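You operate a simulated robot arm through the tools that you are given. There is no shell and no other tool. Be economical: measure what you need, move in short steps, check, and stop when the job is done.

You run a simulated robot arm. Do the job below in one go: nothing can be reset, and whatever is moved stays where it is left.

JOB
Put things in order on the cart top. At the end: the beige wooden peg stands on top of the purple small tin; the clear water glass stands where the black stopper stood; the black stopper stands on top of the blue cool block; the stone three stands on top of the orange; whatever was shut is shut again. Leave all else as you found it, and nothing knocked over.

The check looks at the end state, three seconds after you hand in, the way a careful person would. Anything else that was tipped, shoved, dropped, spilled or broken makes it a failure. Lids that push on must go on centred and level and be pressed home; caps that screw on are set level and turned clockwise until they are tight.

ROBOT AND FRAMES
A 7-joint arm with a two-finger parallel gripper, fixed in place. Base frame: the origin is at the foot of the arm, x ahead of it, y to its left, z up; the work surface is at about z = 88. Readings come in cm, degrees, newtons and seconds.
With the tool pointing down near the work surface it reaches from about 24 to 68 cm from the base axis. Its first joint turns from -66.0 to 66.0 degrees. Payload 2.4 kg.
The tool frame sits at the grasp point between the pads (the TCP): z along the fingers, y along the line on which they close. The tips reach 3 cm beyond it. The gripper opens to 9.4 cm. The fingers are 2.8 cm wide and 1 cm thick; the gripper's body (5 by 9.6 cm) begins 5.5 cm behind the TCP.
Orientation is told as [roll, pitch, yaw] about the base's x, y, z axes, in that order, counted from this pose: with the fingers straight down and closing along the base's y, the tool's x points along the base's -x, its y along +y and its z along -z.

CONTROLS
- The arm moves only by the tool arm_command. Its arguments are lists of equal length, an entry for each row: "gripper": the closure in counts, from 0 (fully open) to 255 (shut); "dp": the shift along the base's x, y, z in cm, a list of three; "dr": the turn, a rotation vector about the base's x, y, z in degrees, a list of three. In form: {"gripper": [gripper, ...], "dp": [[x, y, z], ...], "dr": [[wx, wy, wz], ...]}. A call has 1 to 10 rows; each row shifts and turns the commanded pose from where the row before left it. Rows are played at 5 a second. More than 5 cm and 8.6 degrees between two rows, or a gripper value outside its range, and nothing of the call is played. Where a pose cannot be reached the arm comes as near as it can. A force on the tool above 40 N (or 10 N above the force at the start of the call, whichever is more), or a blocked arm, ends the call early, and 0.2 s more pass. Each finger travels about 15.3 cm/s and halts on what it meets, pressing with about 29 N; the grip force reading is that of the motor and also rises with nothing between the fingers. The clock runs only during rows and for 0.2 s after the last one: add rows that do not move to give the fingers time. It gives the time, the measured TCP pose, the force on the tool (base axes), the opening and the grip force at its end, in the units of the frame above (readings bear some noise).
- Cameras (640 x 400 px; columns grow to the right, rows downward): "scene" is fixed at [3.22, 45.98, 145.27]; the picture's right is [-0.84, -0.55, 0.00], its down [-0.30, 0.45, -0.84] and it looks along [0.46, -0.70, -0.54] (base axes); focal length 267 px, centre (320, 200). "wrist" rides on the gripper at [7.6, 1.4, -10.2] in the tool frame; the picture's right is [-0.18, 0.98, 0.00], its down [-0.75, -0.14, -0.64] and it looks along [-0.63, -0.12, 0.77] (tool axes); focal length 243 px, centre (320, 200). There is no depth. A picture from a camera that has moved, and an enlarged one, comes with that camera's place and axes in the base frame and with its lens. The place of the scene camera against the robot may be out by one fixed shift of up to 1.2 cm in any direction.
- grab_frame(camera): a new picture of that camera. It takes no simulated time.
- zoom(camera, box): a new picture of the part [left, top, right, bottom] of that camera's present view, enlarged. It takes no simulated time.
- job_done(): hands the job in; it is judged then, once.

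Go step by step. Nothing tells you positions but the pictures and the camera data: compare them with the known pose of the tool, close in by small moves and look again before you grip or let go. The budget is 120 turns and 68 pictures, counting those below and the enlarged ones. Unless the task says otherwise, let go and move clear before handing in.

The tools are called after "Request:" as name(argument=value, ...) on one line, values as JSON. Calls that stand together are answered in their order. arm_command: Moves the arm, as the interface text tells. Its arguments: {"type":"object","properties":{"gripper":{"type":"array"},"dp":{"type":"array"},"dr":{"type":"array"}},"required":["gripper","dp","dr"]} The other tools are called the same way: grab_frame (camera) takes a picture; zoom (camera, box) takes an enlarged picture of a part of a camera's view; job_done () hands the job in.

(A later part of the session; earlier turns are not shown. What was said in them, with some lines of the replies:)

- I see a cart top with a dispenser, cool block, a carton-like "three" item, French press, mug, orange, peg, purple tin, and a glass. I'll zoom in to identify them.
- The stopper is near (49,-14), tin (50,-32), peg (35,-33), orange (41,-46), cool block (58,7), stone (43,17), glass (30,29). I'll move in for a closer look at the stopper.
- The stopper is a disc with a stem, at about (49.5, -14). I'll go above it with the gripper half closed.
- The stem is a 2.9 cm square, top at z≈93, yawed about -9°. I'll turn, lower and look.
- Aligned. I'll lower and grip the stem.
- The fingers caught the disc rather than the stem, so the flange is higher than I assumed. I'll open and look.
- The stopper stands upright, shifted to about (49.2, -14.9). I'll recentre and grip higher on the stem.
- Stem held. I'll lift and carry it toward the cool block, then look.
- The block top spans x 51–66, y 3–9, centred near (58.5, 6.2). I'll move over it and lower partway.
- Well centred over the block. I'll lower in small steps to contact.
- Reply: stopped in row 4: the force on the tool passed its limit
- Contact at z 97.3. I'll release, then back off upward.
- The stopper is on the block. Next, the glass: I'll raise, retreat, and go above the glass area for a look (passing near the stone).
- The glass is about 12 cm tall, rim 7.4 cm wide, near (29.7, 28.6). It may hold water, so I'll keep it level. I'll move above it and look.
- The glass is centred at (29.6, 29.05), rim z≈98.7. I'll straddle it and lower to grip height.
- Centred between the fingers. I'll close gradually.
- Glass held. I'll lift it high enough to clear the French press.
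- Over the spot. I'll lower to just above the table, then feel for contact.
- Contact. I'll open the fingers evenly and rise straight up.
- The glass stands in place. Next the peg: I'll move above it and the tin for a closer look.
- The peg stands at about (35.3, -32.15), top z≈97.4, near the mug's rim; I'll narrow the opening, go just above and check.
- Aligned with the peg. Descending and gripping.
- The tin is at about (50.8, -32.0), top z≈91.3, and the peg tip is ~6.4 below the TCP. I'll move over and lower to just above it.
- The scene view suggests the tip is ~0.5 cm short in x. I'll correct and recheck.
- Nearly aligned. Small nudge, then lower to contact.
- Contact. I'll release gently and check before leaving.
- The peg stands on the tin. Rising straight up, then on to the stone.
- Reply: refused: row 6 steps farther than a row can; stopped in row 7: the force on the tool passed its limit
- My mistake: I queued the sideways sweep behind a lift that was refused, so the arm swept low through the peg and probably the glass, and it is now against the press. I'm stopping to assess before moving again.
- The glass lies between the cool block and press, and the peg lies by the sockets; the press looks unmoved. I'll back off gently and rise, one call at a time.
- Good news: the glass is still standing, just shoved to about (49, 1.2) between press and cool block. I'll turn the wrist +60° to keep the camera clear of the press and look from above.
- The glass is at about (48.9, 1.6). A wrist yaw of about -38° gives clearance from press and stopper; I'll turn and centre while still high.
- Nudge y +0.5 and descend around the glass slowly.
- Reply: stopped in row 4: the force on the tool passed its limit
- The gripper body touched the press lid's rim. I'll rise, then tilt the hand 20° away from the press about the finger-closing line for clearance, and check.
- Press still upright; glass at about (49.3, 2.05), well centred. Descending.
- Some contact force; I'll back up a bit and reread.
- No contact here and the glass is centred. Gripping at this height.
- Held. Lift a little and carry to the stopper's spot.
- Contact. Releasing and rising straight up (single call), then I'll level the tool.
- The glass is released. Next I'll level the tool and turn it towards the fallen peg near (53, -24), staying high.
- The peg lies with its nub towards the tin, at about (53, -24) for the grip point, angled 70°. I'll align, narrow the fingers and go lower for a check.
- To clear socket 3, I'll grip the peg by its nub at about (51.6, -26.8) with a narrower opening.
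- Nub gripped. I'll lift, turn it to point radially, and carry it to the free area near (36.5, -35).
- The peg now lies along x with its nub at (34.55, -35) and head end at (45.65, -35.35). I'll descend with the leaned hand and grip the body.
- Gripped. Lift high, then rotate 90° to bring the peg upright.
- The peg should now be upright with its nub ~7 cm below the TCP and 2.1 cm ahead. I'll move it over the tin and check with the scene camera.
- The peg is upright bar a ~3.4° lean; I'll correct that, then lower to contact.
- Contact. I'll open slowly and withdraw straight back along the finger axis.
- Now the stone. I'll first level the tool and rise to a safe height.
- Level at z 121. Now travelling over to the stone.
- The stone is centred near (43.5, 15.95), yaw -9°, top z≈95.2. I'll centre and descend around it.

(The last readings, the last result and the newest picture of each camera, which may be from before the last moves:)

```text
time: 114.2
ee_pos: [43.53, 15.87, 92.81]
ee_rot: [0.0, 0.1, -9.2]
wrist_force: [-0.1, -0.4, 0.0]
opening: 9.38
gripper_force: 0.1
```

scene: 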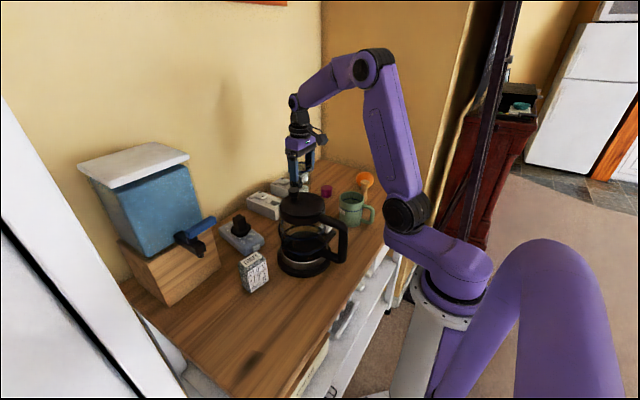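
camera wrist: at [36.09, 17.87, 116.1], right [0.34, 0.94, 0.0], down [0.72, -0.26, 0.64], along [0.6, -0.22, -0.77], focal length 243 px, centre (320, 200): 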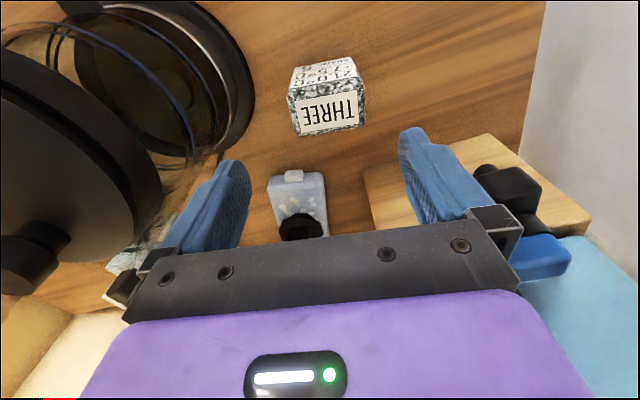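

Request:
arm_command(gripper=[30, 50, 65, 80, 100, 130, 160, 200, 200], dp=[[0, 0, 0], [0, 0, 0], [0, 0, 0], [0, 0, 0], [0, 0, 0], [0, 0, 0], [0, 0, 0], [0, 0, 0], [0, 0, 0]], dr=[[0, 0, 0], [0, 0, 0], [0, 0, 0], [0, 0, 0], [0, 0, 0], [0, 0, 0], [0, 0, 0], [0, 0, 0], [0, 0, 0]])

```text
time: 116.2
ee_pos: [43.6, 15.83, 92.9]
ee_rot: [0.0, 0.0, -9.2]
wrist_force: [0.9, 1.9, 0.8]
opening: 6.64
gripper_force: 29.7
```

Stone gripped (6.6 cm wide). Lifting.

Request:
arm_command(gripper=[200, 200, 200, 200, 200, 200, 200, 200, 200, 200], dp=[[0, 0, 0.5], [0, 0, 2], [0, 0, 3.5], [0, 0, 4], [0, 0, 4], [0, 0, 4], [0, 0, 4], [0, 0, 4], [0, 0, 3], [0, 0, 0]], dr=[[0, 0, 0], [0, 0, 0], [0, 0, 0], [0, 0, 0], [0, 0, 0], [0, 0, 0], [0, 0, 0], [0, 0, 0], [0, 0, 0], [0, 0, 0]])

```text
time: 118.4
ee_pos: [43.81, 15.66, 122.13]
ee_rot: [-0.1, 0.1, -9.2]
wrist_force: [1.1, -0.2, -5.4]
opening: 6.63
gripper_force: 29.4
```

Request:
arm_command(gripper=[200, 200, 200, 200, 200, 200, 200, 200, 200, 200], dp=[[0, -2.5, 0], [-0.2, -4, 0], [-0.2, -4.8, 0], [-0.2, -4.8, 0], [-0.2, -4.8, 0], [-0.2, -4.8, 0], [-0.2, -4.8, 0], [-0.2, -4.8, 0], [-0.2, -4.8, 0], [-0.2, -4.8, 0]], dr=[[0, 0, 0], [0, 0, 0], [0, 0, 0], [0, 0, 0], [0, 0, 0], [0, 0, 0], [0, 0, 0], [0, 0, 0], [0, 0, 0], [0, 0, 0]])

```text
time: 120.6
ee_pos: [42.05, -29.27, 121.91]
ee_rot: [0.0, 0.0, -9.2]
wrist_force: [0.1, 0.0, -5.7]
opening: 6.62
gripper_force: 29.1
```

Request:
arm_command(gripper=[200, 200, 200, 200, 200, 200, 200, 200, 200, 200], dp=[[-0.4, -4.8, 0], [-0.4, -4.8, 0], [-0.3, -4, 0], [-0.2, -2.5, 0], [0, -0.7, 0], [0, 0, -4], [0, 0, -4.5], [0, 0, -4.5], [0, 0, -3], [0, 0, 0]], dr=[[0, 0, 0], [0, 0, 0], [0, 0, 0], [0, 0, 0], [0, 0, 0], [0, 0, 0], [0, 0, 0], [0, 0, 0], [0, 0, 0], [0, 0, 0]])

```text
time: 122.8
ee_pos: [40.4, -46.13, 105.81]
ee_rot: [0.0, 0.0, -9.2]
wrist_force: [0.0, 0.3, -6.4]
opening: 6.61
gripper_force: 29.2
```

Request:
arm_command(gripper=[200, 200, 200, 200, 200], dp=[[0.3, 0.1, -2], [0, 0, -1.5], [0, 0, -0.5], [0, 0, 0], [0, 0, 0]], dr=[[0, 0, 0], [0, 0, 0], [0, 0, 0], [0, 0, 0], [0, 0, 0]])

Request:
zoom(camera="scene", box=[310, 130, 390, 200])

```text
time: 124.0
ee_pos: [40.72, -45.75, 102.07]
ee_rot: [0.0, -0.1, -9.2]
wrist_force: [-0.1, -0.1, -5.7]
opening: 6.66
gripper_force: 29.1
```

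```text
5.71 times, centred on (350, 165) of scene
camera zoom: at [3.22, 45.97, 145.27], right [-0.84, -0.55, 0.0], down [-0.3, 0.45, -0.84], along [0.46, -0.7, -0.54], focal length 1528 px, centre (149, 400)
```

zoom: 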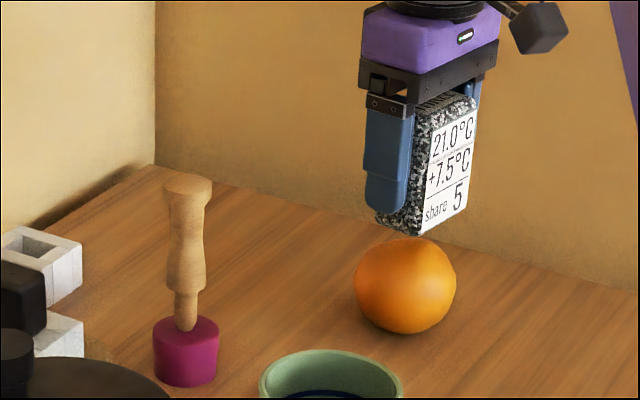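

The peg stands on the tin. The stone sits about 1 cm towards -x of the TCP, so I'll shift to centre its base over the orange, then lower to contact in small steps.

Request:
arm_command(gripper=[200, 200, 200, 200, 200, 200], dp=[[0.45, -0.15, 0], [0.45, -0.15, 0], [0, 0, -0.5], [0, 0, -0.5], [0, 0, 0], [0, 0, 0]], dr=[[0, 0, 0], [0, 0, 0], [0, 0, 0], [0, 0, 0], [0, 0, 0], [0, 0, 0]])

```text
time: 125.4
ee_pos: [41.71, -46.2, 100.92]
ee_rot: [-0.1, 0.1, -9.1]
wrist_force: [-0.5, -0.5, -6.1]
opening: 6.62
gripper_force: 29.0
```

Request:
arm_command(gripper=[200, 200, 200, 200, 200, 200], dp=[[0, 0, -0.2], [0, 0, -0.2], [0, 0, -0.1], [0, 0, -0.1], [0, 0, 0], [0, 0, 0]], dr=[[0, 0, 0], [0, 0, 0], [0, 0, 0], [0, 0, 0], [0, 0, 0], [0, 0, 0]])

```text
time: 126.8
ee_pos: [41.69, -46.13, 100.24]
ee_rot: [0.0, 0.0, -9.1]
wrist_force: [-0.1, 0.3, -5.0]
opening: 6.64
gripper_force: 28.8
```

Request:
arm_command(gripper=[200, 200, 200, 200, 200], dp=[[0, 0, -0.15], [0, 0, -0.1], [0, 0, -0.1], [0, 0, 0], [0, 0, 0]], dr=[[0, 0, 0], [0, 0, 0], [0, 0, 0], [0, 0, 0], [0, 0, 0]])

```text
time: 128.0
ee_pos: [41.64, -45.95, 99.95]
ee_rot: [0.0, 0.0, -9.2]
wrist_force: [1.0, -0.3, -4.7]
opening: 6.62
gripper_force: 28.8
```

Request:
arm_command(gripper=[200, 200, 200, 200, 200], dp=[[0, 0, -0.1], [0, 0, -0.1], [0, 0, -0.1], [0, 0, 0], [0, 0, 0]], dr=[[0, 0, 0], [0, 0, 0], [0, 0, 0], [0, 0, 0], [0, 0, 0]])

```text
time: 129.2
ee_pos: [41.68, -46.18, 99.91]
ee_rot: [-0.1, -0.2, -9.2]
wrist_force: [0.8, 3.1, 18.1]
opening: 6.63
gripper_force: 28.2
```

Contact with the orange. I'll ease off the pressing until the load is near zero before releasing.

Request:
arm_command(gripper=[200, 200, 200, 200], dp=[[0, 0, 0.1], [0, 0, 0.07], [0, 0, 0], [0, 0, 0]], dr=[[0, 0, 0], [0, 0, 0], [0, 0, 0], [0, 0, 0]])

```text
time: 130.2
ee_pos: [41.67, -46.15, 99.83]
ee_rot: [0.0, 0.0, -9.3]
wrist_force: [3.8, -3.1, 4.2]
opening: 6.62
gripper_force: 29.1
```

Request:
arm_command(gripper=[120, 90, 80, 76, 74, 72, 70, 70, 70, 70], dp=[[0, 0, 0], [0, 0, 0], [0, 0, 0], [0, 0, 0], [0, 0, 0], [0, 0, 0], [0, 0, 0], [0, 0, 0], [0, 0, 0], [0, 0, 0]], dr=[[0, 0, 0], [0, 0, 0], [0, 0, 0], [0, 0, 0], [0, 0, 0], [0, 0, 0], [0, 0, 0], [0, 0, 0], [0, 0, 0], [0, 0, 0]])

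```text
time: 132.4
ee_pos: [41.66, -46.22, 100.02]
ee_rot: [0.1, 0.0, -9.2]
wrist_force: [0.2, -0.1, -0.4]
opening: 6.79
gripper_force: 0.1
```

Request:
arm_command(gripper=[70, 70, 70, 70, 70, 70, 70, 70, 70, 70], dp=[[0, 0, 0], [0, 0, 0], [0, 0, 0], [0, 0, 0], [0, 0, 0], [0, 0, 0], [0, 0, 0], [0, 0, 0], [0, 0, 0], [0, 0, 0]], dr=[[0, 0, 0], [0, 0, 0], [0, 0, 0], [0, 0, 0], [0, 0, 0], [0, 0, 0], [0, 0, 0], [0, 0, 0], [0, 0, 0], [0, 0, 0]])

```text
time: 134.6
ee_pos: [41.65, -46.14, 99.89]
ee_rot: [-0.1, 0.1, -9.3]
wrist_force: [0.7, 0.3, -0.7]
opening: 6.85
gripper_force: 0.0
```

No load on the fingers. A gentle regrip tells me whether the stone still stands unchanged.

Request:
arm_command(gripper=[74, 77, 80, 80, 80], dp=[[0, 0, 0], [0, 0, 0], [0, 0, 0], [0, 0, 0], [0, 0, 0]], dr=[[0, 0, 0], [0, 0, 0], [0, 0, 0], [0, 0, 0], [0, 0, 0]])

```text
time: 135.8
ee_pos: [41.65, -46.03, 99.98]
ee_rot: [-0.1, 0.0, -9.1]
wrist_force: [-0.1, 0.1, -0.1]
opening: 6.64
gripper_force: 28.8
```

Still there at 6.64. Release for good: open slowly and evenly, then rise straight up.

Request:
arm_command(gripper=[77, 74, 72, 70, 65, 55, 40, 20, 0, 0], dp=[[0, 0, 0], [0, 0, 0], [0, 0, 0], [0, 0, 0], [0, 0, 0], [0, 0, 0], [0, 0, 0], [0, 0, 0], [0, 0, 0], [0, 0, 0]], dr=[[0, 0, 0], [0, 0, 0], [0, 0, 0], [0, 0, 0], [0, 0, 0], [0, 0, 0], [0, 0, 0], [0, 0, 0], [0, 0, 0], [0, 0, 0]])

```text
time: 138.0
ee_pos: [41.57, -46.06, 99.84]
ee_rot: [0.0, 0.0, -9.2]
wrist_force: [-1.0, 0.2, 0.1]
opening: 9.39
gripper_force: 0.1
```

Request:
arm_command(gripper=[0, 0, 0, 0, 0, 0, 0], dp=[[0, 0, 1], [0, 0, 2], [0, 0, 3], [0, 0, 4], [0, 0, 4], [0, 0, 4], [0, 0, 4]], dr=[[0, 0, 0], [0, 0, 0], [0, 0, 0], [0, 0, 0], [0, 0, 0], [0, 0, 0], [0, 0, 0]])

```text
time: 139.6
ee_pos: [41.55, -45.74, 120.83]
ee_rot: [0.1, 0.0, -9.2]
wrist_force: [-0.2, 0.6, 0.3]
opening: 9.4
gripper_force: 0.0
out of reach, approached as far as the arm can: row 7
```

The arm is clear and my pictures are used up, so I can't check the end state by eye. I'm handing in now.

Request:
job_done()

```text
The job is handed in.
```

I handed the job in with all four moves made, but a mistake of mine along the way knocked the peg over and shoved other things.

**The mistake:** I queued a sideways move behind a lift that was refused, so the arm swept low across the cart. It did the following:
- It knocked the peg off the tin.
- It shoved the glass about 16 cm; the glass stayed upright.
- It bumped the French press.
- It nudged the cool block, with the stopper on it, by roughly 0.6 cm. I did not push it back.

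Later, while I was recovering the glass, the gripper also pressed on the press lid. The press still looked upright after that.

| Item | Where it is now | How I know |
|---|---|---|
| Black stopper | On the blue cool block | Seen standing there after the nudge |
| Water glass | Back on the stopper's old spot, after a second placement | By contact and position only; no close look afterwards |
| Beige peg | Back on the purple tin, after I picked it up from lying flat | Seen upright in the last picture |
| Stone three | On the orange | A gentle regrip found it still standing; not seen after the final release |

Nothing was opened, so there was nothing to shut again. I never made out whether the glass held water. If it did, I can't rule out a spill.
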